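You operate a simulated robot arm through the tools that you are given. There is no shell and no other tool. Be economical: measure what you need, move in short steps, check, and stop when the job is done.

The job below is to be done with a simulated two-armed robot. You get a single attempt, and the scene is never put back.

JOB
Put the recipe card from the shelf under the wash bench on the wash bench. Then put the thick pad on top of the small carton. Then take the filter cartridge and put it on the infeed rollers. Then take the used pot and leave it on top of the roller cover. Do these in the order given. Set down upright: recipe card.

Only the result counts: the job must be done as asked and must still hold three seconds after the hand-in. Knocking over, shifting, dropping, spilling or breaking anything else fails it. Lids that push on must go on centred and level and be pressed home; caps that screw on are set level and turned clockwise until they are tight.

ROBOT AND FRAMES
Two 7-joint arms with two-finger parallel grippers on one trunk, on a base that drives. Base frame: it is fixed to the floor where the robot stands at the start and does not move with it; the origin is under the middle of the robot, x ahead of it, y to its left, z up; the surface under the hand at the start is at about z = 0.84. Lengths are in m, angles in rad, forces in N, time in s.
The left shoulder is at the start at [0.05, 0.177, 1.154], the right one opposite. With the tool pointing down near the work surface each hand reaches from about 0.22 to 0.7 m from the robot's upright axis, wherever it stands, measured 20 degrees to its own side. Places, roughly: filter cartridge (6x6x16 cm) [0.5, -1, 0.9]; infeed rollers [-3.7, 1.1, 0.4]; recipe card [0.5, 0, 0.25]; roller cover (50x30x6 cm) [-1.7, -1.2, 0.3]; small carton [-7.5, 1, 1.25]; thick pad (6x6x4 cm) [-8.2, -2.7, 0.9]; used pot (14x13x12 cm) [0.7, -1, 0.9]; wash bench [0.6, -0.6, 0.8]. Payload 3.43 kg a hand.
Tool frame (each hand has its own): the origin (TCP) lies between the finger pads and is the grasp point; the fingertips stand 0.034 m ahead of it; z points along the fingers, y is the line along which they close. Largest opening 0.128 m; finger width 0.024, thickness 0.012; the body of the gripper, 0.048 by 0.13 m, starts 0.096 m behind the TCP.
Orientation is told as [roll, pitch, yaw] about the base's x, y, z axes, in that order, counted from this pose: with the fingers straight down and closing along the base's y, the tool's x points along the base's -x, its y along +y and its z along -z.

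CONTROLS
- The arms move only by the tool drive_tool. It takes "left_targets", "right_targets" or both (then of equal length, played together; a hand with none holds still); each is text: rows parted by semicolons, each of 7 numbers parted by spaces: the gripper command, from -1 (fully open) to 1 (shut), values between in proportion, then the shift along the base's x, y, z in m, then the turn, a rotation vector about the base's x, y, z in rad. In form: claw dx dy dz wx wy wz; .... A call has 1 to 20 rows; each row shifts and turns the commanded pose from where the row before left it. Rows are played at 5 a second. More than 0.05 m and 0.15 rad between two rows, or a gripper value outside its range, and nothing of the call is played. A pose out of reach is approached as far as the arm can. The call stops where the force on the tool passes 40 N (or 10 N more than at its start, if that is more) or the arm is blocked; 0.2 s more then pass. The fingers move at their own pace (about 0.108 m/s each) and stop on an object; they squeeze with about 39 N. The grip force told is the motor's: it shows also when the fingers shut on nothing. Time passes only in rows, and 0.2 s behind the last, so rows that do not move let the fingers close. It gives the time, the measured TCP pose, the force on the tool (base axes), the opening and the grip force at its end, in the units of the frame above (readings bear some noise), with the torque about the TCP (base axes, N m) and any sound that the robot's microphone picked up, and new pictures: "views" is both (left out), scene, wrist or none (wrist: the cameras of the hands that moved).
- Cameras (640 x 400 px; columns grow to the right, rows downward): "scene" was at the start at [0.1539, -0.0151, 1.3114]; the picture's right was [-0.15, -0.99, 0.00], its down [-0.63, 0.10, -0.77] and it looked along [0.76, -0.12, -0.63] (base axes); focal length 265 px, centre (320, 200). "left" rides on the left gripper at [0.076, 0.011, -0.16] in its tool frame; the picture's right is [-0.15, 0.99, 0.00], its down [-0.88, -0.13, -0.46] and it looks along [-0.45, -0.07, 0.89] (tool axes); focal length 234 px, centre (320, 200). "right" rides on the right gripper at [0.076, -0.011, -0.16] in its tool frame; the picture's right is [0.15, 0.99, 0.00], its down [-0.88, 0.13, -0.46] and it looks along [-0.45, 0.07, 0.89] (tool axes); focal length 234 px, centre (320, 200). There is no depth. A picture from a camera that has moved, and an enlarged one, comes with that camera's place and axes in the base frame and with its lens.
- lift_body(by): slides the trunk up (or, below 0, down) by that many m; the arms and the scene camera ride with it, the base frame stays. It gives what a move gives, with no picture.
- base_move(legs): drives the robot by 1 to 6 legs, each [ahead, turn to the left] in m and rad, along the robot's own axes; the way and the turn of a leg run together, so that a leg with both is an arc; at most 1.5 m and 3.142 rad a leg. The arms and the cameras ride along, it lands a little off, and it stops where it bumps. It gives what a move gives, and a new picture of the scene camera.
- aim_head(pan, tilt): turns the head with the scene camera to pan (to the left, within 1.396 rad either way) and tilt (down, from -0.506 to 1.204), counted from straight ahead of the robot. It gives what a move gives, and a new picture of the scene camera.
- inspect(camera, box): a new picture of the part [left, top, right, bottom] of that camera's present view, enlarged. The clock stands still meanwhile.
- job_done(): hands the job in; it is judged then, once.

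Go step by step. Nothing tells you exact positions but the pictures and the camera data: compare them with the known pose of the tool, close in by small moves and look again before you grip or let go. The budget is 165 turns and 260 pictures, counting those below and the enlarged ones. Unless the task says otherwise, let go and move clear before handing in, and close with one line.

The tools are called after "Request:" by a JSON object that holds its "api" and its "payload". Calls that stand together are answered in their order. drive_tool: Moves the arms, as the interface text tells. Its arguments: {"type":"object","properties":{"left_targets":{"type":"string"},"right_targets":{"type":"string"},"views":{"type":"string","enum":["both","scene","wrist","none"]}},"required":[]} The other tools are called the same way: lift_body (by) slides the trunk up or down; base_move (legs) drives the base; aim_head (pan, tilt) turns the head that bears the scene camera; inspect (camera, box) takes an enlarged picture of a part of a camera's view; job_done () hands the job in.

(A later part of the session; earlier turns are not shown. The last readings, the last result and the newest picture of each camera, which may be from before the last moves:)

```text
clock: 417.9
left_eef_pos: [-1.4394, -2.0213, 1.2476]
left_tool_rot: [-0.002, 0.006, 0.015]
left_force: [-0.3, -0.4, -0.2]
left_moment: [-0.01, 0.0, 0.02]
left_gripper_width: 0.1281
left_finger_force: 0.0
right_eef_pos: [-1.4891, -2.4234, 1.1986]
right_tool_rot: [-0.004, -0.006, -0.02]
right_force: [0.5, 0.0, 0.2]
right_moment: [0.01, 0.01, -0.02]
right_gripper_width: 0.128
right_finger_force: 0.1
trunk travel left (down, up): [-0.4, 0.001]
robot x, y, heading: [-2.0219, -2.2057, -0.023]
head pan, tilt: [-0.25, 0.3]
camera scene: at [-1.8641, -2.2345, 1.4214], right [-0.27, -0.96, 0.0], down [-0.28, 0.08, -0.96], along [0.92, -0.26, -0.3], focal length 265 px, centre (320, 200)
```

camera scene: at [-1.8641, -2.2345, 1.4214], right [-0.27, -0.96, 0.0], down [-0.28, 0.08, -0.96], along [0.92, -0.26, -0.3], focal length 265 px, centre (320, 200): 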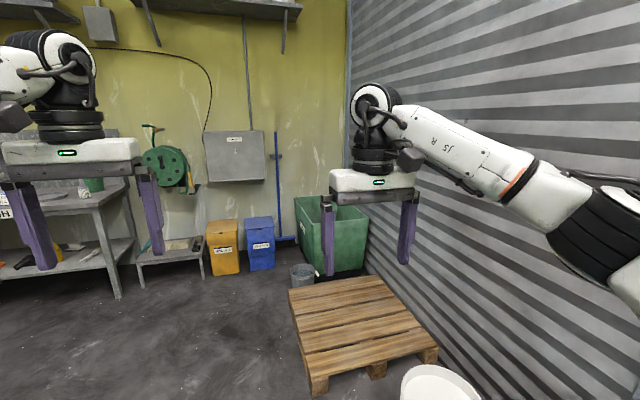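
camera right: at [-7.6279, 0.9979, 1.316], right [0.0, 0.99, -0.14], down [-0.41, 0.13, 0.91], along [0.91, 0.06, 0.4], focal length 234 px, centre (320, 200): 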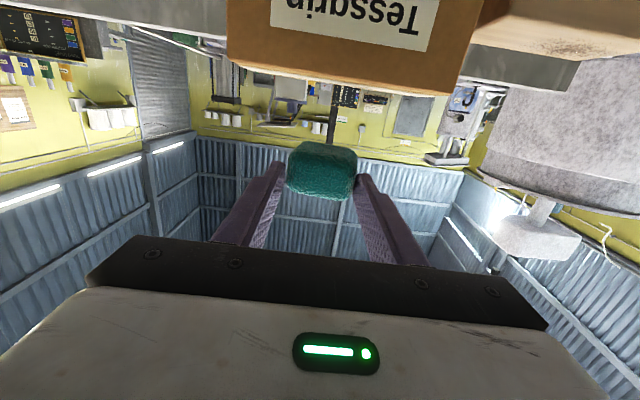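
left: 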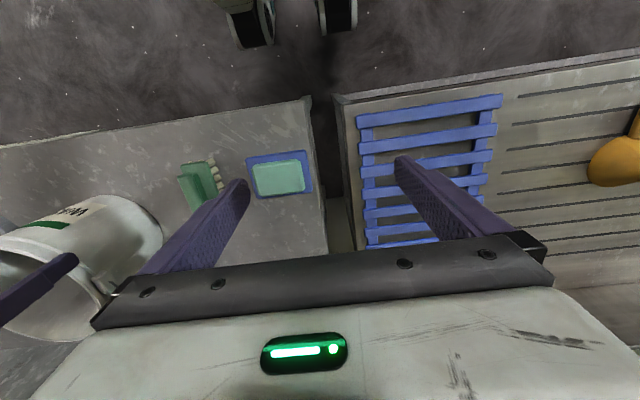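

Request:
{"api": "base_move", "payload": {"legs": [[0, 0.27], [0.95, 0], [0, -0.12], [0.75, 0], [0, 1.43], [0.9, 0]]}}

```text
clock: 435.8
left_eef_pos: [-0.5495, -0.3853, 1.2502]
left_tool_rot: [-0.004, 0.004, 1.607]
left_force: [-0.1, -0.2, 0.4]
left_moment: [-0.01, 0.01, -0.01]
left_gripper_width: 0.1281
left_finger_force: 0.1
right_eef_pos: [-0.1462, -0.4265, 1.1982]
right_tool_rot: [-0.005, -0.009, 1.57]
right_force: [0.1, 0.7, -0.3]
right_moment: [-0.03, 0.0, 0.01]
right_gripper_width: 0.128
right_finger_force: 0.0
trunk travel left (down, up): [-0.4, 0.001]
robot x, y, heading: [-0.3521, -0.9688, 1.569]
head pan, tilt: [-0.25, 0.3]
camera scene: at [-0.331, -0.8066, 1.4214], right [0.97, -0.25, 0.0], down [-0.07, -0.29, -0.96], along [0.24, 0.92, -0.3], focal length 265 px, centre (320, 200)
```

scene: 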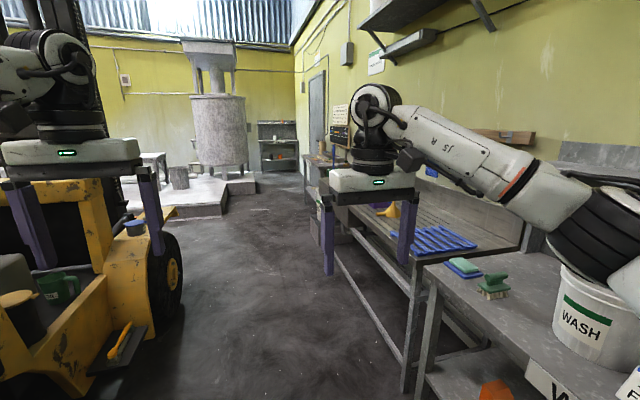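

Request:
{"api": "base_move", "payload": {"legs": [[0, -1.57]]}}

Request:
{"api": "aim_head", "payload": {"pan": 0.0, "tilt": 0.6}}

```text
clock: 440.0
left_eef_pos: [0.2265, -0.7717, 1.249]
left_tool_rot: [-0.004, 0.007, 0.034]
left_force: [-0.1, -0.6, 0.4]
left_moment: [0.0, 0.0, 0.01]
left_gripper_width: 0.1282
left_finger_force: 0.1
right_eef_pos: [0.1855, -1.1747, 1.198]
right_tool_rot: [-0.004, -0.007, -0.006]
right_force: [0.1, -0.5, -0.3]
right_moment: [0.03, 0.0, 0.0]
right_gripper_width: 0.1279
right_finger_force: 0.0
trunk travel left (down, up): [-0.4, 0.001]
robot x, y, heading: [-0.3545, -0.9652, -0.008]
head pan, tilt: [-0.25, 0.3]
camera scene: at [-0.1944, -0.9916, 1.4214], right [-0.25, -0.97, 0.0], down [-0.29, 0.08, -0.96], along [0.92, -0.24, -0.3], focal length 265 px, centre (320, 200)
```

scene: 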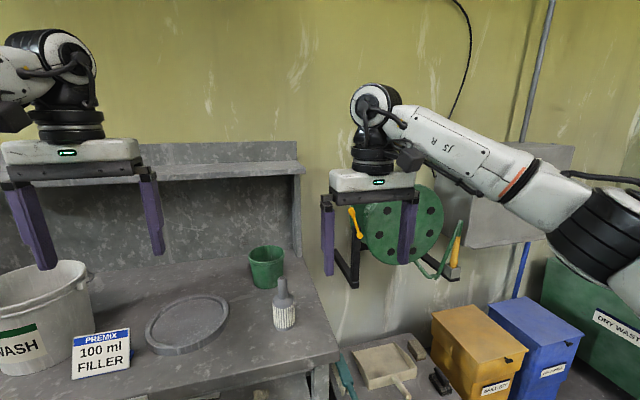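

```text
clock: 440.8
left_eef_pos: [0.2282, -0.7716, 1.2479]
left_tool_rot: [-0.002, 0.004, 0.032]
left_force: [-0.2, 0.1, -0.7]
left_moment: [-0.02, 0.0, 0.0]
left_gripper_width: 0.128
left_finger_force: 0.0
right_eef_pos: [0.1844, -1.1734, 1.2002]
right_tool_rot: [-0.007, -0.007, -0.004]
right_force: [0.0, 0.0, -0.3]
right_moment: [-0.03, -0.02, -0.02]
right_gripper_width: 0.1279
right_finger_force: 0.0
trunk travel left (down, up): [-0.4, 0.001]
robot x, y, heading: [-0.3524, -0.9646, -0.004]
head pan, tilt: [0.0, 0.6]
camera scene: at [-0.1964, -0.9683, 1.394], right [-0.01, -1.0, 0.0], down [-0.56, 0.0, -0.83], along [0.83, -0.01, -0.56], focal length 265 px, centre (320, 200)
```

scene: 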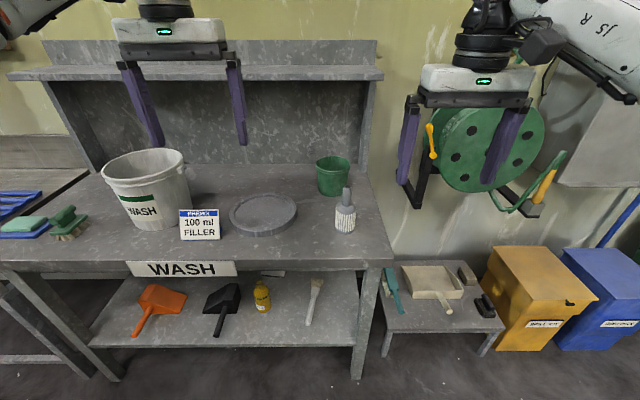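

Filter cartridge stands at about (0.435,-1.05) and the pot at about (0.70,-1.03). I'll retract the hands a little and drive up to grasp the filter with the right hand.

Request:
{"api": "drive_tool", "payload": {"right_targets": "-1 -0.04 0.02 0 0 0 0;-1 -0.04 0.02 0 0 0 0;-1 -0.03 0.02 0 0 0 0;-1 0 0 0 0 0 0", "left_targets": "-1 -0.045 0 0 0 0 0;-1 -0.045 0 0 0 0 0;-1 -0.045 0 0 0 0 0;-1 -0.045 0 0 0 0 0", "views": "none"}}

Request:
{"api": "base_move", "payload": {"legs": [[0.32, 0]]}}

Request:
{"api": "drive_tool", "payload": {"right_targets": "-1 0.015 0.015 -0.02 0 0 0;-1 0.01 0.015 -0.03 0 0 0;-1 0 0.01 -0.03 0 0 0", "views": "wrist"}}

```text
clock: 441.8
left_eef_pos: [0.0462, -0.7714, 1.2484]
left_tool_rot: [-0.003, 0.006, 0.034]
left_force: [0.6, -0.1, -0.6]
left_moment: [-0.01, -0.02, 0.01]
left_gripper_width: 0.1282
left_finger_force: 0.1
right_eef_pos: [0.0725, -1.1136, 1.1989]
right_tool_rot: [-0.004, -0.007, -0.005]
right_force: [0.7, 0.3, 0.8]
right_moment: [-0.03, -0.02, 0.02]
right_gripper_width: 0.1281
right_finger_force: 0.0
trunk travel left (down, up): [-0.4, 0.001]
robot x, y, heading: [-0.357, -0.9646, -0.003]
head pan, tilt: [0.0, 0.6]
```

```text
clock: 444.0
left_eef_pos: [0.3673, -0.7732, 1.2488]
left_tool_rot: [-0.003, 0.006, 0.034]
left_force: [0.2, -0.7, -0.1]
left_moment: [0.05, -0.01, -0.01]
left_gripper_width: 0.128
left_finger_force: 0.0
right_eef_pos: [0.3934, -1.1143, 1.1996]
right_tool_rot: [-0.006, -0.007, -0.003]
right_force: [0.5, 0.0, 0.4]
right_moment: [-0.01, -0.01, -0.01]
right_gripper_width: 0.1279
right_finger_force: 0.0
trunk travel left (down, up): [-0.4, 0.001]
robot x, y, heading: [-0.0376, -0.9675, -0.006]
head pan, tilt: [0.0, 0.6]
camera scene: at [0.1237, -0.97, 1.3938], right [-0.01, -1.0, 0.0], down [-0.57, 0.0, -0.82], along [0.82, 0.0, -0.57], focal length 265 px, centre (320, 200)
```

scene: 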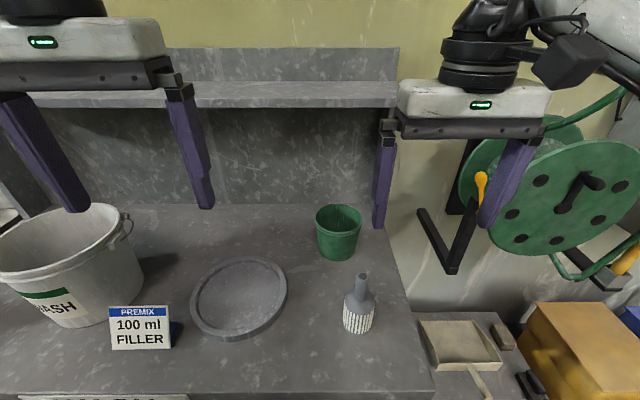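

```text
clock: 444.8
left_eef_pos: [0.3672, -0.7724, 1.2495]
left_tool_rot: [-0.005, 0.004, 0.034]
left_force: [-0.7, -0.2, 0.4]
left_moment: [0.02, 0.02, 0.04]
left_gripper_width: 0.1278
left_finger_force: 0.1
right_eef_pos: [0.4194, -1.0723, 1.1182]
right_tool_rot: [-0.004, -0.006, 0.0]
right_force: [0.0, -0.3, 0.5]
right_moment: [0.01, 0.03, 0.0]
right_gripper_width: 0.128
right_finger_force: 0.0
trunk travel left (down, up): [-0.4, 0.001]
robot x, y, heading: [-0.0341, -0.9631, -0.006]
head pan, tilt: [0.0, 0.6]
camera right: at [0.3414, -1.0834, 1.2769], right [-0.14, 0.99, -0.01], down [0.88, 0.13, 0.46], along [0.46, 0.06, -0.89], focal length 234 px, centre (320, 200)
```

right: 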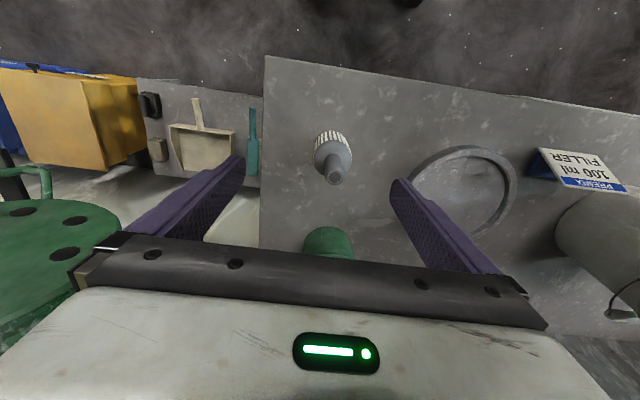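

Request:
{"api": "drive_tool", "payload": {"right_targets": "-1 0.017 0.019 -0.02 0 0 0;-1 0 0 -0.045 0 0 0;-1 0 0 -0.045 0 0 0;-1 0 0 -0.045 0 0 0;-1 0 0 -0.023 0 0 0", "views": "both"}}

```text
clock: 446.0
left_eef_pos: [0.3667, -0.773, 1.2484]
left_tool_rot: [-0.005, 0.006, 0.035]
left_force: [-0.6, 0.1, -0.4]
left_moment: [0.0, -0.02, -0.02]
left_gripper_width: 0.1279
left_finger_force: 0.1
right_eef_pos: [0.4362, -1.0561, 0.9394]
right_tool_rot: [-0.005, -0.008, -0.004]
right_force: [0.8, -0.8, 0.3]
right_moment: [-0.03, 0.0, 0.02]
right_gripper_width: 0.1279
right_finger_force: 0.1
trunk travel left (down, up): [-0.4, 0.001]
robot x, y, heading: [-0.0378, -0.968, -0.007]
head pan, tilt: [0.0, 0.6]
camera scene: at [0.1232, -0.9699, 1.3939], right [-0.01, -1.0, 0.0], down [-0.57, 0.0, -0.82], along [0.82, 0.0, -0.57], focal length 265 px, centre (320, 200)
camera right: at [0.3589, -1.0648, 1.0989], right [-0.14, 0.99, -0.01], down [0.88, 0.13, 0.46], along [0.46, 0.06, -0.89], focal length 234 px, centre (320, 200)
```

scene: 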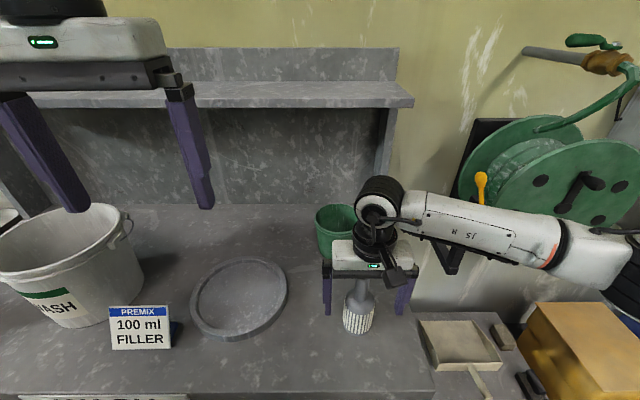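
right: 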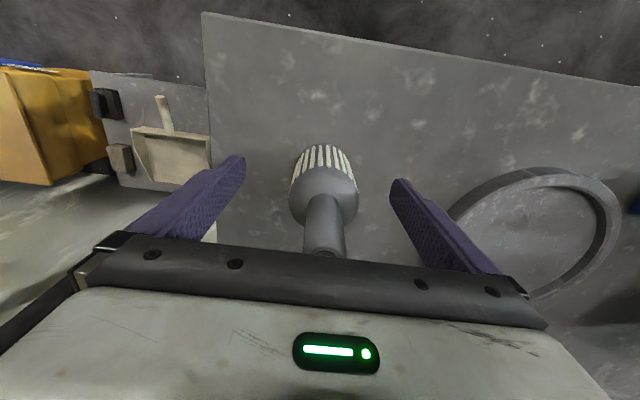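

Request:
{"api": "drive_tool", "payload": {"right_targets": "-1 0 0.003 -0.008 0 0 0;-0.4 0 0 0 0 0 0;0 0 0 0 0 0 0;0.5 0 0 0 0 0 0;1 0 0 0 0 0 0;1 0 0 0.02 0 0 0;1 0 0 0.04 0 0 0", "views": "wrist"}}

```text
clock: 447.6
left_eef_pos: [0.3659, -0.7719, 1.2486]
left_tool_rot: [-0.002, 0.007, 0.034]
left_force: [-0.2, 0.5, 1.0]
left_moment: [0.0, 0.01, -0.02]
left_gripper_width: 0.128
left_finger_force: 0.0
right_eef_pos: [0.4352, -1.0528, 0.993]
right_tool_rot: [-0.006, -0.009, -0.003]
right_force: [-0.2, 0.2, -2.2]
right_moment: [0.03, 0.01, 0.0]
right_gripper_width: 0.056
right_finger_force: 38.6
trunk travel left (down, up): [-0.4, 0.001]
robot x, y, heading: [-0.035, -0.969, -0.005]
head pan, tilt: [0.0, 0.6]
camera right: at [0.3584, -1.0622, 1.151], right [-0.14, 0.99, -0.01], down [0.88, 0.13, 0.46], along [0.46, 0.06, -0.89], focal length 234 px, centre (320, 200)
```

right: 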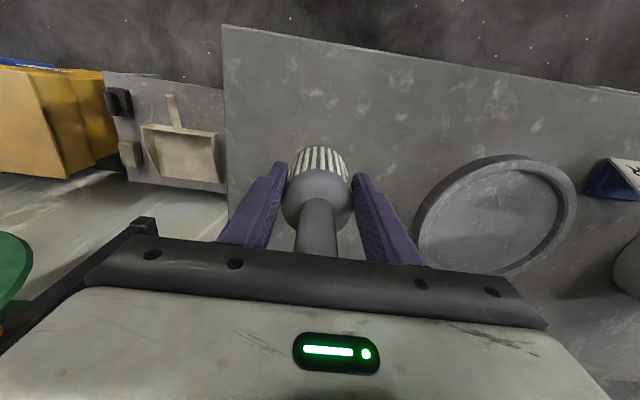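

Filter held. Raise it and drive out to the south aisle and west.

Request:
{"api": "drive_tool", "payload": {"right_targets": "1 -0.02 0.01 0.045 0 0 0;1 -0.02 0.01 0.045 0 0 0;1 -0.02 0 0.045 0 0 0;1 0 0 0.045 0 0 0", "views": "none"}}

Request:
{"api": "base_move", "payload": {"legs": [[-0.33, 0], [0, -1.57], [1.05, 0], [0, -1.55], [1.5, 0], [1.0, 0]]}}

Request:
{"api": "aim_head", "payload": {"pan": -0.8, "tilt": 0.4}}

```text
refused: row 1 steps farther than a row can; nothing moved
```

```text
clock: 474.1
left_eef_pos: [-3.2594, -2.2656, 1.2499]
left_tool_rot: [-0.003, 0.006, -3.08]
left_force: [0.0, -0.6, 0.2]
left_moment: [0.0, 0.01, -0.02]
left_gripper_width: 0.1279
left_finger_force: 0.1
right_eef_pos: [-3.3355, -1.9897, 0.9918]
right_tool_rot: [-0.005, -0.007, -3.118]
right_force: [0.4, -0.2, -1.8]
right_moment: [-0.01, 0.01, 0.02]
right_gripper_width: 0.0562
right_finger_force: 39.5
trunk travel left (down, up): [-0.4, 0.001]
robot x, y, heading: [-2.8627, -2.0621, -3.12]
head pan, tilt: [0.0, 0.6]
camera scene: at [-3.0226, -2.0669, 1.3939], right [-0.02, 1.0, 0.0], down [0.57, 0.01, -0.82], along [-0.82, -0.02, -0.57], focal length 265 px, centre (320, 200)
```

scene: 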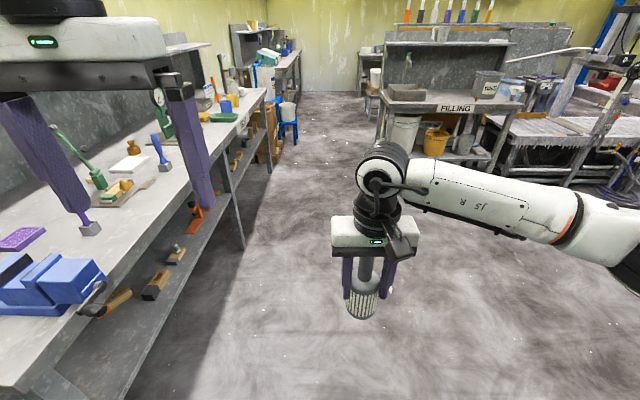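

```text
clock: 475.3
left_eef_pos: [-3.2585, -2.2669, 1.2491]
left_tool_rot: [-0.005, 0.004, -3.08]
left_force: [-0.5, -0.6, -0.8]
left_moment: [0.0, 0.02, -0.05]
left_gripper_width: 0.1282
left_finger_force: 0.1
right_eef_pos: [-3.3365, -1.9902, 0.9928]
right_tool_rot: [-0.005, -0.006, -3.118]
right_force: [0.1, -0.5, -1.8]
right_moment: [-0.02, -0.03, 0.03]
right_gripper_width: 0.0559
right_finger_force: 39.4
trunk travel left (down, up): [-0.4, 0.001]
robot x, y, heading: [-2.8622, -2.0624, -3.118]
head pan, tilt: [-0.799, 0.4]
camera scene: at [-3.0001, -2.0, 1.4121], right [0.7, 0.71, 0.0], down [0.28, -0.27, -0.92], along [-0.66, 0.65, -0.39], focal length 265 px, centre (320, 200)
```

scene: 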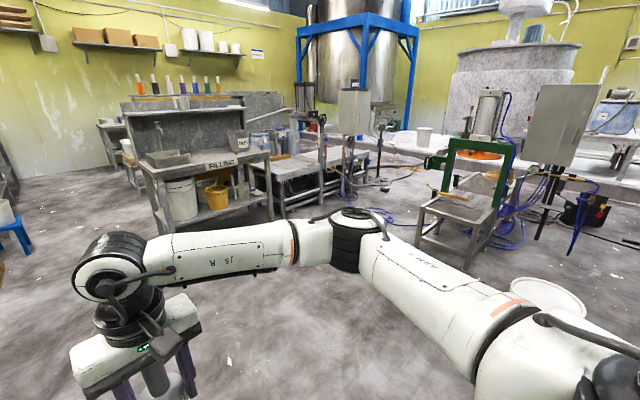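

Request:
{"api": "inspect", "payload": {"camera": "scene", "box": [380, 80, 600, 290]}}

```text
1.90 times, centred on (490, 185) of scene
camera zoom: at [-3.0001, -2.0, 1.4121], right [0.7, 0.71, 0.0], down [0.28, -0.27, -0.92], along [-0.66, 0.65, -0.39], focal length 505 px, centre (-4, 229)
```

zoom: 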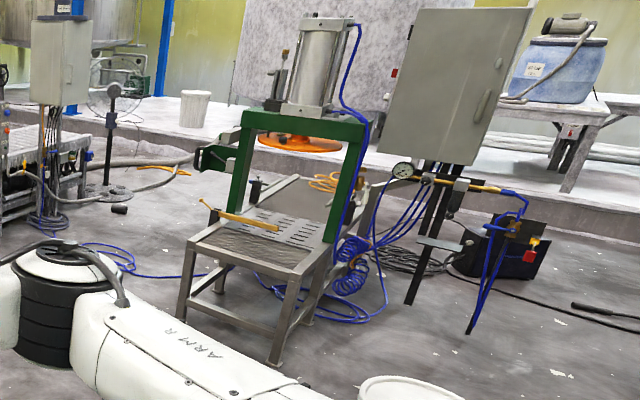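

The press table (x −3.88..−3.45, y 0.1–1.6) has its infeed part at the north. I'll go along the west side of it.

Request:
{"api": "drive_tool", "payload": {"right_targets": "1 0 0 0.05 0 0 0;1 0 0 0.05 0 0 0;1 0 0 0.05 0 0 0;1 0 0 0.05 0 0 0", "views": "none"}}

Request:
{"api": "base_move", "payload": {"legs": [[0, -0.767], [1.1, 0], [1.06, 0], [0, -0.83], [0.5, 0]]}}

Request:
{"api": "aim_head", "payload": {"pan": -0.45, "tilt": 0.5}}

```text
clock: 476.3
left_eef_pos: [-3.2598, -2.2666, 1.2484]
left_tool_rot: [-0.003, 0.004, -3.08]
left_force: [-1.1, 0.5, 0.0]
left_moment: [0.02, -0.01, 0.01]
left_gripper_width: 0.128
left_finger_force: 0.0
right_eef_pos: [-3.335, -1.9885, 1.192]
right_tool_rot: [-0.003, -0.008, -3.116]
right_force: [0.6, -0.4, -0.2]
right_moment: [0.02, 0.0, -0.01]
right_gripper_width: 0.0561
right_finger_force: 39.3
trunk travel left (down, up): [-0.4, 0.001]
robot x, y, heading: [-2.8652, -2.0624, -3.117]
head pan, tilt: [-0.799, 0.4]
```

```text
clock: 493.7
left_eef_pos: [-4.6139, 0.3243, 1.2494]
left_tool_rot: [-0.004, 0.006, 1.592]
left_force: [0.0, 0.3, -0.3]
left_moment: [-0.03, 0.03, -0.01]
left_gripper_width: 0.1282
left_finger_force: 0.1
right_eef_pos: [-4.3315, 0.3905, 1.1905]
right_tool_rot: [-0.004, -0.008, 1.553]
right_force: [0.5, 0.2, -0.7]
right_moment: [-0.01, 0.01, 0.0]
right_gripper_width: 0.0558
right_finger_force: 39.8
trunk travel left (down, up): [-0.4, 0.001]
robot x, y, heading: [-4.4227, -0.0796, 1.556]
head pan, tilt: [-0.799, 0.4]
camera scene: at [-4.3554, 0.0514, 1.4121], right [0.68, -0.73, 0.0], down [-0.28, -0.27, -0.92], along [0.67, 0.63, -0.39], focal length 265 px, centre (320, 200)
```

scene: 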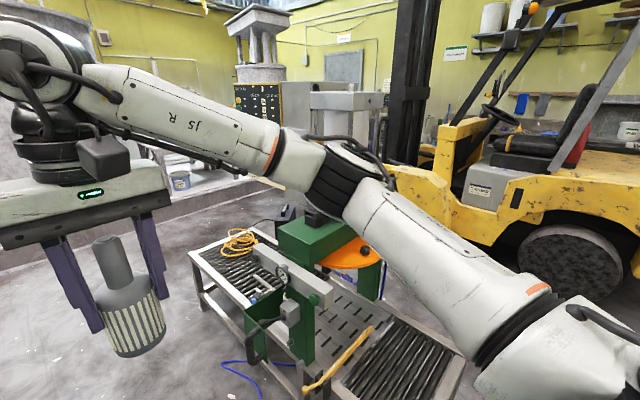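

```text
clock: 494.5
left_eef_pos: [-4.6126, 0.3239, 1.2494]
left_tool_rot: [-0.003, 0.005, 1.592]
left_force: [0.3, -0.7, 0.4]
left_moment: [0.0, 0.01, -0.01]
left_gripper_width: 0.1282
left_finger_force: 0.0
right_eef_pos: [-4.3315, 0.3897, 1.1907]
right_tool_rot: [-0.006, -0.006, 1.553]
right_force: [1.2, -0.2, -0.2]
right_moment: [-0.03, -0.03, -0.02]
right_gripper_width: 0.0563
right_finger_force: 39.0
trunk travel left (down, up): [-0.4, 0.001]
robot x, y, heading: [-4.4253, -0.0817, 1.553]
head pan, tilt: [-0.45, 0.499]
camera scene: at [-4.3818, 0.0688, 1.403], right [0.89, -0.45, 0.0], down [-0.22, -0.43, -0.88], along [0.4, 0.78, -0.48], focal length 265 px, centre (320, 200)
```

scene: 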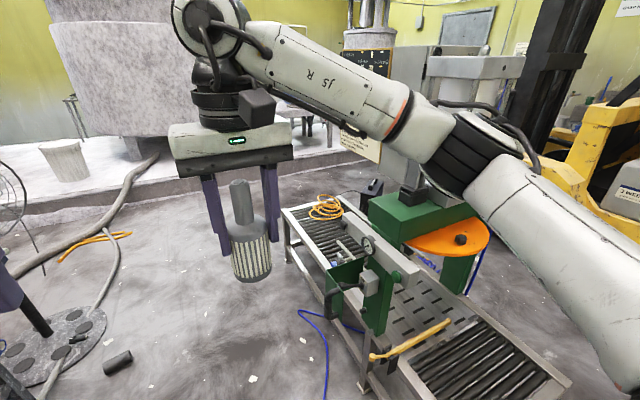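

The infeed roller section is at about x −3.9..−3.5, y 0.95–1.5, with an orange strap coil at its north end. Drive north alongside and turn toward it.

Request:
{"api": "base_move", "payload": {"legs": [[1.5, 0], [0.08, 0], [0, -1.85]]}}

Request:
{"api": "aim_head", "payload": {"pan": -0.15, "tilt": 0.8}}

```text
clock: 507.1
left_eef_pos: [-3.9615, 1.5679, 1.2479]
left_tool_rot: [-0.003, 0.004, -0.259]
left_force: [-0.2, 0.0, 0.0]
left_moment: [0.01, -0.02, 0.03]
left_gripper_width: 0.1281
left_finger_force: 0.1
right_eef_pos: [-3.9775, 1.2804, 1.1921]
right_tool_rot: [-0.005, -0.007, -0.299]
right_force: [0.3, 0.5, 0.1]
right_moment: [0.02, 0.04, 0.02]
right_gripper_width: 0.0562
right_finger_force: 39.2
trunk travel left (down, up): [-0.4, 0.001]
robot x, y, heading: [-4.4019, 1.4996, -0.297]
head pan, tilt: [-0.45, 0.499]
camera scene: at [-4.2701, 1.4131, 1.403], right [-0.68, -0.73, 0.0], down [-0.35, 0.33, -0.88], along [0.64, -0.6, -0.48], focal length 265 px, centre (320, 200)
```

scene: 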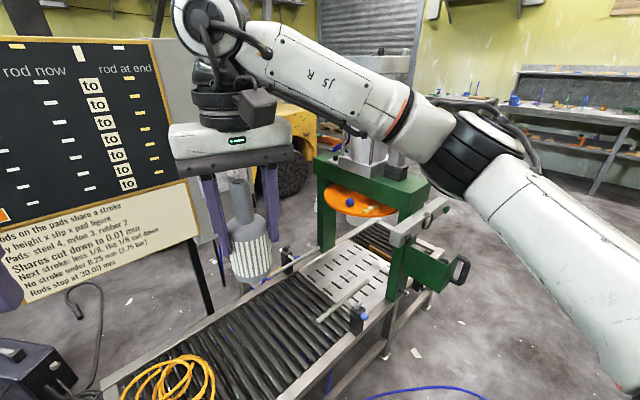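

```text
clock: 507.9
left_eef_pos: [-3.9633, 1.5676, 1.2494]
left_tool_rot: [-0.002, 0.006, -0.26]
left_force: [-0.3, 0.2, 0.4]
left_moment: [-0.04, -0.03, 0.01]
left_gripper_width: 0.1279
left_finger_force: 0.0
right_eef_pos: [-3.9778, 1.2794, 1.1905]
right_tool_rot: [-0.004, -0.008, -0.296]
right_force: [0.5, -0.1, -0.3]
right_moment: [0.01, -0.02, -0.01]
right_gripper_width: 0.0561
right_finger_force: 39.5
trunk travel left (down, up): [-0.4, 0.001]
robot x, y, heading: [-4.4018, 1.4997, -0.299]
head pan, tilt: [-0.15, 0.799]
camera scene: at [-4.2641, 1.4401, 1.3771], right [-0.44, -0.9, 0.0], down [-0.65, 0.31, -0.7], along [0.63, -0.3, -0.72], focal length 265 px, centre (320, 200)
```

scene: 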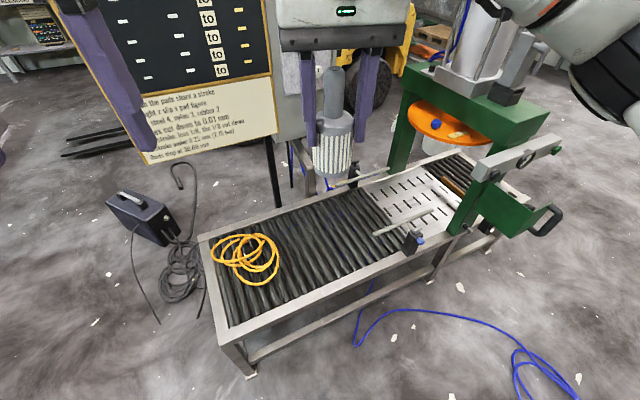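

Roller bed: x −3.87..−3.42, y 0.85–1.6, top ≈0.40. Target spot (−3.68,1.12). Drive forward a bit and lower the trunk.

Request:
{"api": "base_move", "payload": {"legs": [[0.22, 0]]}}

Request:
{"api": "lift_body", "payload": {"by": -0.28}}

Request:
{"api": "drive_tool", "payload": {"right_targets": "1 0.03 -0.03 -0.02 0 0 0;1 0.03 -0.03 -0.02 0 0 0;1 0.028 -0.035 -0.02 0 0 0;1 0 0 -0.045 0 0 0;1 0 0 -0.045 0 0 0;1 0 0 -0.045 0 0 0;1 0 0 -0.045 0 0 0;1 0 0 -0.045 0 0 0;1 0 0 -0.045 0 0 0", "views": "both"}}

```text
clock: 509.6
left_eef_pos: [-3.7537, 1.5016, 1.2493]
left_tool_rot: [-0.004, 0.004, -0.258]
left_force: [0.4, 0.2, 0.0]
left_moment: [-0.01, -0.03, 0.03]
left_gripper_width: 0.1284
left_finger_force: 0.0
right_eef_pos: [-3.7693, 1.2157, 1.1903]
right_tool_rot: [-0.005, -0.005, -0.297]
right_force: [1.2, -0.1, -1.9]
right_moment: [0.03, 0.0, 0.04]
right_gripper_width: 0.0559
right_finger_force: 38.9
trunk travel left (down, up): [-0.4, 0.001]
robot x, y, heading: [-4.1965, 1.4304, -0.299]
head pan, tilt: [-0.15, 0.799]
camera scene: at [-4.0546, 1.3753, 1.3769], right [-0.44, -0.9, 0.0], down [-0.65, 0.31, -0.7], along [0.63, -0.3, -0.72], focal length 265 px, centre (320, 200)
```

scene: 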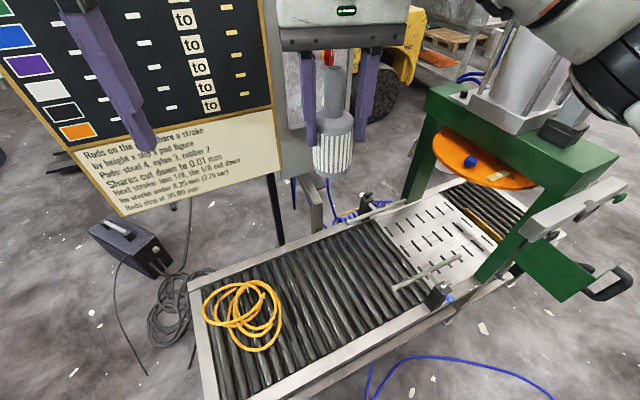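

```text
clock: 512.4
left_eef_pos: [-3.7531, 1.5029, 0.9685]
left_tool_rot: [-0.004, 0.004, -0.261]
left_force: [1.0, 0.3, 0.2]
left_moment: [0.02, -0.02, -0.01]
left_gripper_width: 0.1279
left_finger_force: 0.0
right_eef_pos: [-3.7691, 1.2146, 0.9105]
right_tool_rot: [-0.005, -0.007, -0.298]
right_force: [-0.5, 0.4, -0.7]
right_moment: [-0.04, 0.03, 0.0]
right_gripper_width: 0.0562
right_finger_force: 38.6
trunk travel left (down, up): [-0.12, 0.281]
robot x, y, heading: [-4.1919, 1.4328, -0.303]
head pan, tilt: [-0.15, 0.799]
```

```text
clock: 514.4
left_eef_pos: [-3.7541, 1.5021, 0.9689]
left_tool_rot: [-0.003, 0.002, -0.262]
left_force: [-0.2, 0.5, 0.7]
left_moment: [-0.03, -0.02, 0.0]
left_gripper_width: 0.1282
left_finger_force: 0.0
right_eef_pos: [-3.6804, 1.1199, 0.5807]
right_tool_rot: [-0.006, -0.009, -0.297]
right_force: [0.0, 0.2, -1.2]
right_moment: [0.01, 0.05, -0.01]
right_gripper_width: 0.0561
right_finger_force: 38.9
trunk travel left (down, up): [-0.12, 0.281]
robot x, y, heading: [-4.1941, 1.4335, -0.298]
head pan, tilt: [-0.15, 0.799]
camera scene: at [-4.0553, 1.3755, 1.0971], right [-0.44, -0.9, 0.0], down [-0.65, 0.31, -0.7], along [0.63, -0.3, -0.72], focal length 265 px, centre (320, 200)
camera right: at [-3.7572, 1.1332, 0.739], right [0.15, 0.99, -0.01], down [0.88, -0.13, 0.46], along [0.46, -0.07, -0.89], focal length 234 px, centre (320, 200)
```

scene: 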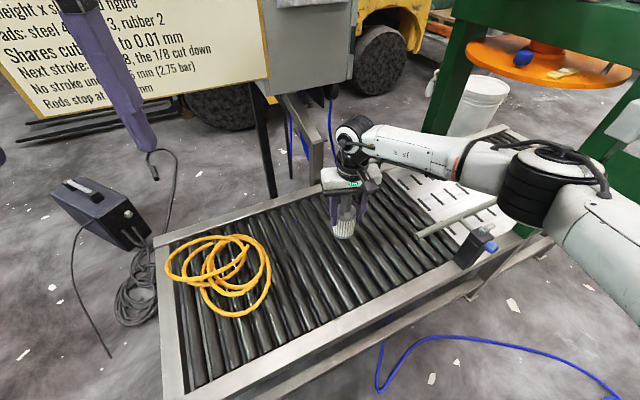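
right: 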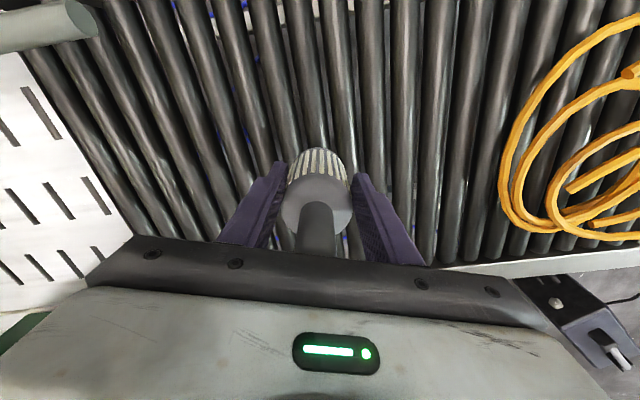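

Request:
{"api": "inspect", "payload": {"camera": "right", "box": [200, 60, 440, 210]}}

```text
2.67 times, centred on (320, 135) of right
camera zoom: at [-3.7572, 1.1332, 0.739], right [0.15, 0.99, -0.01], down [0.88, -0.13, 0.46], along [0.46, -0.07, -0.89], focal length 624 px, centre (320, 373)
```

zoom: 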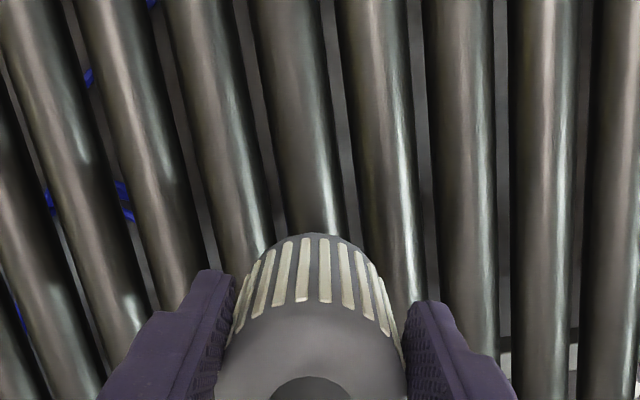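

Roller crests lie at y ≈1.077, 1.120, 1.161; I'll centre the filter over the gap at 1.1405 so it stands on two rollers, then lower.

Request:
{"api": "drive_tool", "payload": {"right_targets": "1 0 0.0206 -0.03 0 0 0;1 0 0 -0.03 0 0 0;1 0 0 -0.025 0 0 0;1 0 0 -0.008 0 0 0", "views": "none"}}

Request:
{"api": "drive_tool", "payload": {"right_targets": "1 0 0 -0.006 0 0 0;1 0 0 -0.004 0 0 0", "views": "none"}}

```text
clock: 515.1
left_eef_pos: [-3.7546, 1.503, 0.9701]
left_tool_rot: [-0.006, 0.003, -0.261]
left_force: [1.3, -0.5, -0.5]
left_moment: [0.01, 0.05, 0.03]
left_gripper_width: 0.1281
left_finger_force: 0.1
right_eef_pos: [-3.6671, 1.1428, 0.5334]
right_tool_rot: [0.009, -0.037, -0.298]
right_force: [1.8, -0.7, 23.4]
right_moment: [-0.32, 0.03, 0.02]
right_gripper_width: 0.0564
right_finger_force: 38.7
trunk travel left (down, up): [-0.12, 0.281]
robot x, y, heading: [-4.193, 1.4306, -0.303]
head pan, tilt: [-0.15, 0.799]
stopped in row 3 (right hand): the force on the tool passed its limit at 76 N (the readings are from after the stop); the commanded pose is now the measured one
```

```text
clock: 515.5
left_eef_pos: [-3.7539, 1.5022, 0.9684]
left_tool_rot: [-0.005, 0.004, -0.262]
left_force: [-0.3, -0.3, -0.3]
left_moment: [0.02, 0.01, -0.01]
left_gripper_width: 0.1279
left_finger_force: 0.1
right_eef_pos: [-3.6651, 1.1421, 0.5327]
right_tool_rot: [0.011, -0.043, -0.297]
right_force: [1.1, -0.4, 13.9]
right_moment: [-0.2, 0.05, 0.01]
right_gripper_width: 0.0562
right_finger_force: 39.2
trunk travel left (down, up): [-0.12, 0.281]
robot x, y, heading: [-4.1916, 1.433, -0.297]
head pan, tilt: [-0.15, 0.799]
stopped in row 1 (right hand): the force on the tool passed its limit at 44 N (the readings are from after the stop); the commanded pose is now the measured one
```

Request:
{"api": "drive_tool", "payload": {"right_targets": "1 -0.004 -0.001 0.012 0 0.041 0;1 0 0 0 0 0 0", "views": "both"}}

Request:
{"api": "inspect", "payload": {"camera": "scene", "box": [290, 160, 410, 260]}}

```text
clock: 516.0
left_eef_pos: [-3.7536, 1.5023, 0.9686]
left_tool_rot: [-0.004, 0.002, -0.261]
left_force: [-1.4, -1.2, -0.3]
left_moment: [0.0, 0.01, 0.02]
left_gripper_width: 0.1278
left_finger_force: 0.1
right_eef_pos: [-3.6725, 1.1387, 0.5411]
right_tool_rot: [-0.002, 0.003, -0.298]
right_force: [-0.8, 0.9, -1.1]
right_moment: [0.01, 0.01, -0.01]
right_gripper_width: 0.0561
right_finger_force: 38.6
trunk travel left (down, up): [-0.12, 0.281]
robot x, y, heading: [-4.1964, 1.4275, -0.298]
head pan, tilt: [-0.15, 0.799]
camera scene: at [-4.0553, 1.3754, 1.0969], right [-0.44, -0.9, 0.0], down [-0.65, 0.31, -0.7], along [0.63, -0.3, -0.72], focal length 265 px, centre (320, 200)
camera right: at [-3.7462, 1.1523, 0.701], right [0.15, 0.99, 0.0], down [0.88, -0.13, 0.45], along [0.45, -0.07, -0.89], focal length 234 px, centre (320, 200)
```

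scene: 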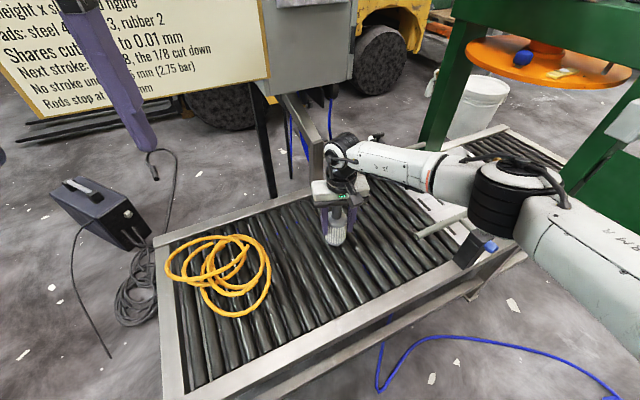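
right: 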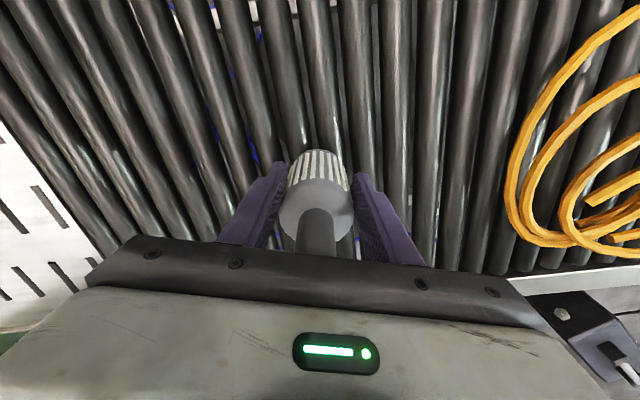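

```text
4.00 times, centred on (350, 210) of scene
camera zoom: at [-4.0553, 1.3754, 1.0969], right [-0.44, -0.9, 0.0], down [-0.65, 0.31, -0.7], along [0.63, -0.3, -0.72], focal length 1061 px, centre (200, 160)
```

zoom: 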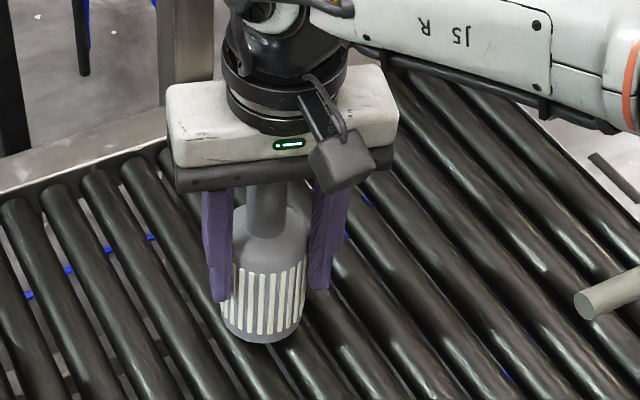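

Centred over a gap between rollers. Lower in tiny steps.

Request:
{"api": "drive_tool", "payload": {"right_targets": "1 0 0.001 -0.003 0 0 0;1 0 0 -0.003 0 0 0", "views": "none"}}

Request:
{"api": "drive_tool", "payload": {"right_targets": "1 0 0 -0.0025 0 0 0", "views": "none"}}

```text
clock: 516.6
left_eef_pos: [-3.7549, 1.5026, 0.9694]
left_tool_rot: [-0.002, 0.002, -0.26]
left_force: [-0.4, 0.2, 0.1]
left_moment: [0.01, 0.01, 0.0]
left_gripper_width: 0.1279
left_finger_force: 0.1
right_eef_pos: [-3.6716, 1.1418, 0.5357]
right_tool_rot: [-0.004, 0.003, -0.302]
right_force: [-0.2, 0.4, -1.2]
right_moment: [-0.02, 0.01, -0.03]
right_gripper_width: 0.0558
right_finger_force: 39.3
trunk travel left (down, up): [-0.12, 0.281]
robot x, y, heading: [-4.1938, 1.4345, -0.298]
head pan, tilt: [-0.15, 0.799]
```

```text
clock: 517.0
left_eef_pos: [-3.7541, 1.5035, 0.9694]
left_tool_rot: [-0.004, 0.004, -0.262]
left_force: [-0.4, 0.6, -0.1]
left_moment: [-0.02, 0.03, -0.03]
left_gripper_width: 0.128
left_finger_force: 0.1
right_eef_pos: [-3.6696, 1.1404, 0.5347]
right_tool_rot: [-0.004, 0.0, -0.302]
right_force: [-0.5, -0.3, 3.5]
right_moment: [-0.07, -0.13, 0.01]
right_gripper_width: 0.0563
right_finger_force: 38.6
trunk travel left (down, up): [-0.12, 0.281]
robot x, y, heading: [-4.1897, 1.4343, -0.302]
head pan, tilt: [-0.15, 0.799]
```

Request:
{"api": "drive_tool", "payload": {"right_targets": "1 0 0 -0.001 0 0 0;0.3 0 0 0 0 0 0;0 0 0 0 0 0 0;-0.4 0 0 0 0 0 0;-1 0 0 0 0 0 0;-1 0 0 0 0 0 0", "views": "wrist"}}

```text
clock: 518.5
left_eef_pos: [-3.7543, 1.503, 0.9687]
left_tool_rot: [-0.003, 0.003, -0.262]
left_force: [0.0, -0.4, 0.1]
left_moment: [0.0, 0.0, 0.02]
left_gripper_width: 0.1281
left_finger_force: 0.0
right_eef_pos: [-3.6713, 1.1411, 0.5326]
right_tool_rot: [-0.004, 0.002, -0.299]
right_force: [0.4, -0.4, 0.4]
right_moment: [-0.02, 0.02, 0.02]
right_gripper_width: 0.128
right_finger_force: 0.1
trunk travel left (down, up): [-0.12, 0.281]
robot x, y, heading: [-4.1972, 1.4327, -0.305]
head pan, tilt: [-0.15, 0.799]
camera right: at [-3.7459, 1.1539, 0.6924], right [0.15, 0.99, 0.0], down [0.88, -0.13, 0.45], along [0.45, -0.07, -0.89], focal length 234 px, centre (320, 200)
```

right: 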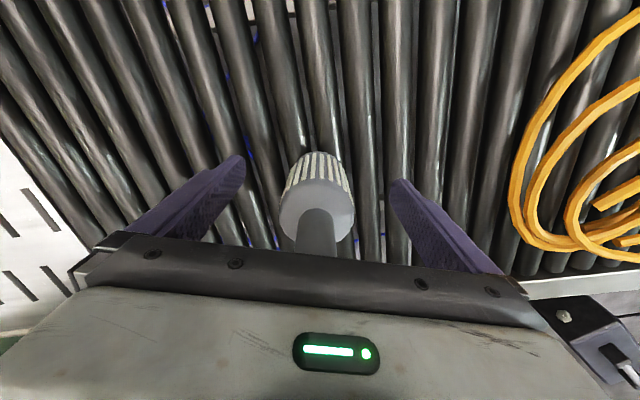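

Filter stands on the rollers. Rise straight up and verify.

Request:
{"api": "drive_tool", "payload": {"right_targets": "-1 0 0 0.04 0 0 0;-1 0 0 0.05 0 0 0;-1 0 0 0.05 0 0 0;-1 0 0 0.05 0 0 0;-1 0 0 0.05 0 0 0;-1 0 0 0.05 0 0 0", "views": "scene"}}

Request:
{"api": "lift_body", "payload": {"by": 0.279}}

```text
clock: 519.9
left_eef_pos: [-3.7545, 1.5022, 0.9698]
left_tool_rot: [-0.003, 0.004, -0.263]
left_force: [-1.0, 0.4, 0.6]
left_moment: [0.0, -0.02, 0.02]
left_gripper_width: 0.1279
left_finger_force: 0.2
right_eef_pos: [-3.673, 1.1413, 0.8238]
right_tool_rot: [-0.003, 0.001, -0.298]
right_force: [-0.4, -0.7, -1.3]
right_moment: [0.01, -0.01, -0.02]
right_gripper_width: 0.128
right_finger_force: 0.1
trunk travel left (down, up): [-0.12, 0.281]
robot x, y, heading: [-4.1926, 1.4339, -0.3]
head pan, tilt: [-0.15, 0.799]
camera scene: at [-4.0555, 1.3756, 1.097], right [-0.44, -0.9, 0.0], down [-0.65, 0.31, -0.7], along [0.63, -0.3, -0.72], focal length 265 px, centre (320, 200)
```

scene: 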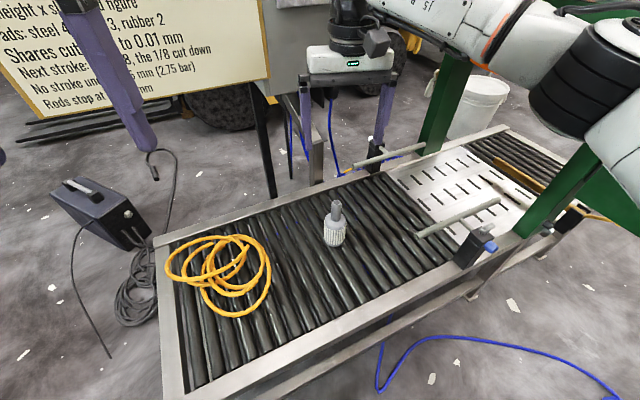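

```text
clock: 522.7
left_eef_pos: [-3.7544, 1.5032, 1.2466]
left_tool_rot: [-0.002, 0.004, -0.261]
left_force: [0.3, -0.3, 1.0]
left_moment: [-0.02, -0.01, 0.02]
left_gripper_width: 0.1282
left_finger_force: 0.1
right_eef_pos: [-3.6715, 1.1396, 1.1012]
right_tool_rot: [-0.004, 0.003, -0.299]
right_force: [-1.0, 0.2, -0.3]
right_moment: [-0.03, -0.01, 0.0]
right_gripper_width: 0.1278
right_finger_force: 0.0
trunk travel left (down, up): [-0.399, 0.002]
robot x, y, heading: [-4.195, 1.4329, -0.298]
head pan, tilt: [-0.15, 0.799]
```

Task three done. Return to the wash bench for the pot, along the known route.

Request:
{"api": "drive_tool", "payload": {"right_targets": "-1 -0.045 0.01 0.01 0 0 0;-1 -0.045 0.01 0.01 0 0 0;-1 -0.03 0.01 0.03 0 0 0;-1 0 0 0.04 0 0 0", "views": "none"}}

Request:
{"api": "base_move", "payload": {"legs": [[-0.23, 0], [0, -1.27], [1.5, 0], [0.58, 0], [0, 0.81], [1.1, 0]]}}

```text
clock: 523.7
left_eef_pos: [-3.7536, 1.5026, 1.2468]
left_tool_rot: [-0.005, 0.002, -0.262]
left_force: [0.1, 1.3, 0.1]
left_moment: [0.03, 0.0, 0.0]
left_gripper_width: 0.1277
left_finger_force: 0.2
right_eef_pos: [-3.7918, 1.1707, 1.1917]
right_tool_rot: [-0.003, 0.003, -0.302]
right_force: [0.2, 0.6, -0.3]
right_moment: [0.02, 0.01, 0.04]
right_gripper_width: 0.128
right_finger_force: 0.0
trunk travel left (down, up): [-0.399, 0.002]
robot x, y, heading: [-4.1951, 1.4316, -0.3]
head pan, tilt: [-0.15, 0.799]
```

```text
clock: 545.8
left_eef_pos: [-3.1838, -1.4381, 1.247]
left_tool_rot: [-0.003, 0.004, -0.7]
left_force: [0.4, -1.0, -0.1]
left_moment: [-0.01, 0.04, -0.03]
left_gripper_width: 0.1281
left_finger_force: 0.0
right_eef_pos: [-3.36, -1.7251, 1.1915]
right_tool_rot: [-0.004, 0.002, -0.738]
right_force: [0.0, 1.7, -1.0]
right_moment: [0.02, 0.03, -0.03]
right_gripper_width: 0.1277
right_finger_force: 0.1
trunk travel left (down, up): [-0.399, 0.002]
robot x, y, heading: [-3.6142, -1.314, -0.739]
head pan, tilt: [-0.15, 0.799]
camera scene: at [-3.5106, -1.4273, 1.376], right [-0.78, -0.63, 0.0], down [-0.45, 0.56, -0.7], along [0.44, -0.54, -0.72], focal length 265 px, centre (320, 200)
```

scene: 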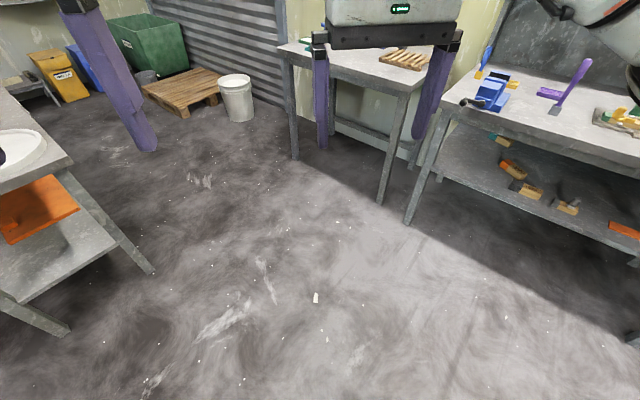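

The roller cover lies on a shelf under the bench top, reachable from the south side like the card. Continue back to the wash bench.

Request:
{"api": "base_move", "payload": {"legs": [[1.04, 0], [0, 0.745], [1.5, 0], [1.0, 0], [0, 1.57], [1.07, 0]]}}

Request:
{"api": "base_move", "payload": {"legs": [[0, -1.57], [0.2, 0]]}}

```text
clock: 573.8
left_eef_pos: [-0.5805, -0.5689, 1.2476]
left_tool_rot: [-0.004, 0.004, 1.619]
left_force: [0.0, 0.8, 0.7]
left_moment: [-0.02, -0.02, 0.0]
left_gripper_width: 0.1281
left_finger_force: 0.0
right_eef_pos: [-0.2515, -0.502, 1.1907]
right_tool_rot: [-0.005, 0.0, 1.584]
right_force: [-0.1, -0.4, -0.5]
right_moment: [-0.04, 0.02, 0.01]
right_gripper_width: 0.128
right_finger_force: 0.1
trunk travel left (down, up): [-0.399, 0.002]
robot x, y, heading: [-0.3765, -0.9634, 1.588]
head pan, tilt: [-0.15, 0.799]
camera scene: at [-0.3689, -0.8185, 1.376], right [0.99, -0.14, 0.0], down [-0.1, -0.71, -0.7], along [0.1, 0.69, -0.72], focal length 265 px, centre (320, 200)
```

scene: 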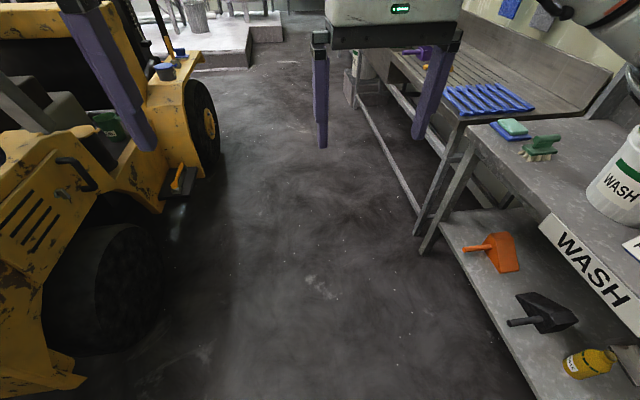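

```text
clock: 579.2
left_eef_pos: [0.2175, -0.7592, 1.2477]
left_tool_rot: [-0.005, 0.003, 0.056]
left_force: [-0.3, 0.8, -1.3]
left_moment: [0.02, 0.02, -0.01]
left_gripper_width: 0.128
left_finger_force: 0.0
right_eef_pos: [0.2859, -1.0876, 1.1914]
right_tool_rot: [-0.003, 0.004, 0.019]
right_force: [0.6, -0.3, 0.0]
right_moment: [0.02, 0.04, 0.02]
right_gripper_width: 0.1281
right_finger_force: 0.1
trunk travel left (down, up): [-0.399, 0.002]
robot x, y, heading: [-0.1804, -0.9626, 0.022]
head pan, tilt: [-0.15, 0.799]
camera scene: at [-0.0296, -0.9746, 1.376], right [-0.13, -0.99, 0.0], down [-0.71, 0.09, -0.7], along [0.69, -0.09, -0.72], focal length 265 px, centre (320, 200)
```

scene: 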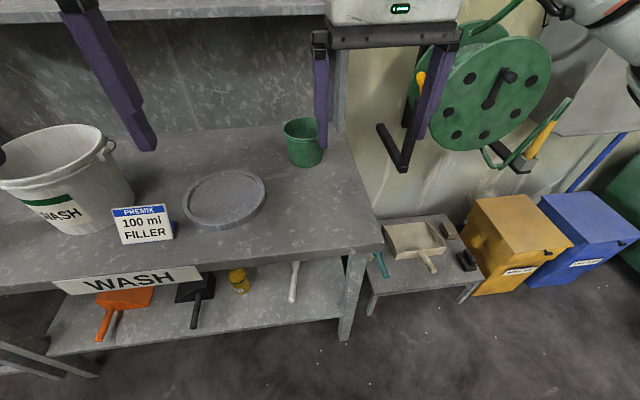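

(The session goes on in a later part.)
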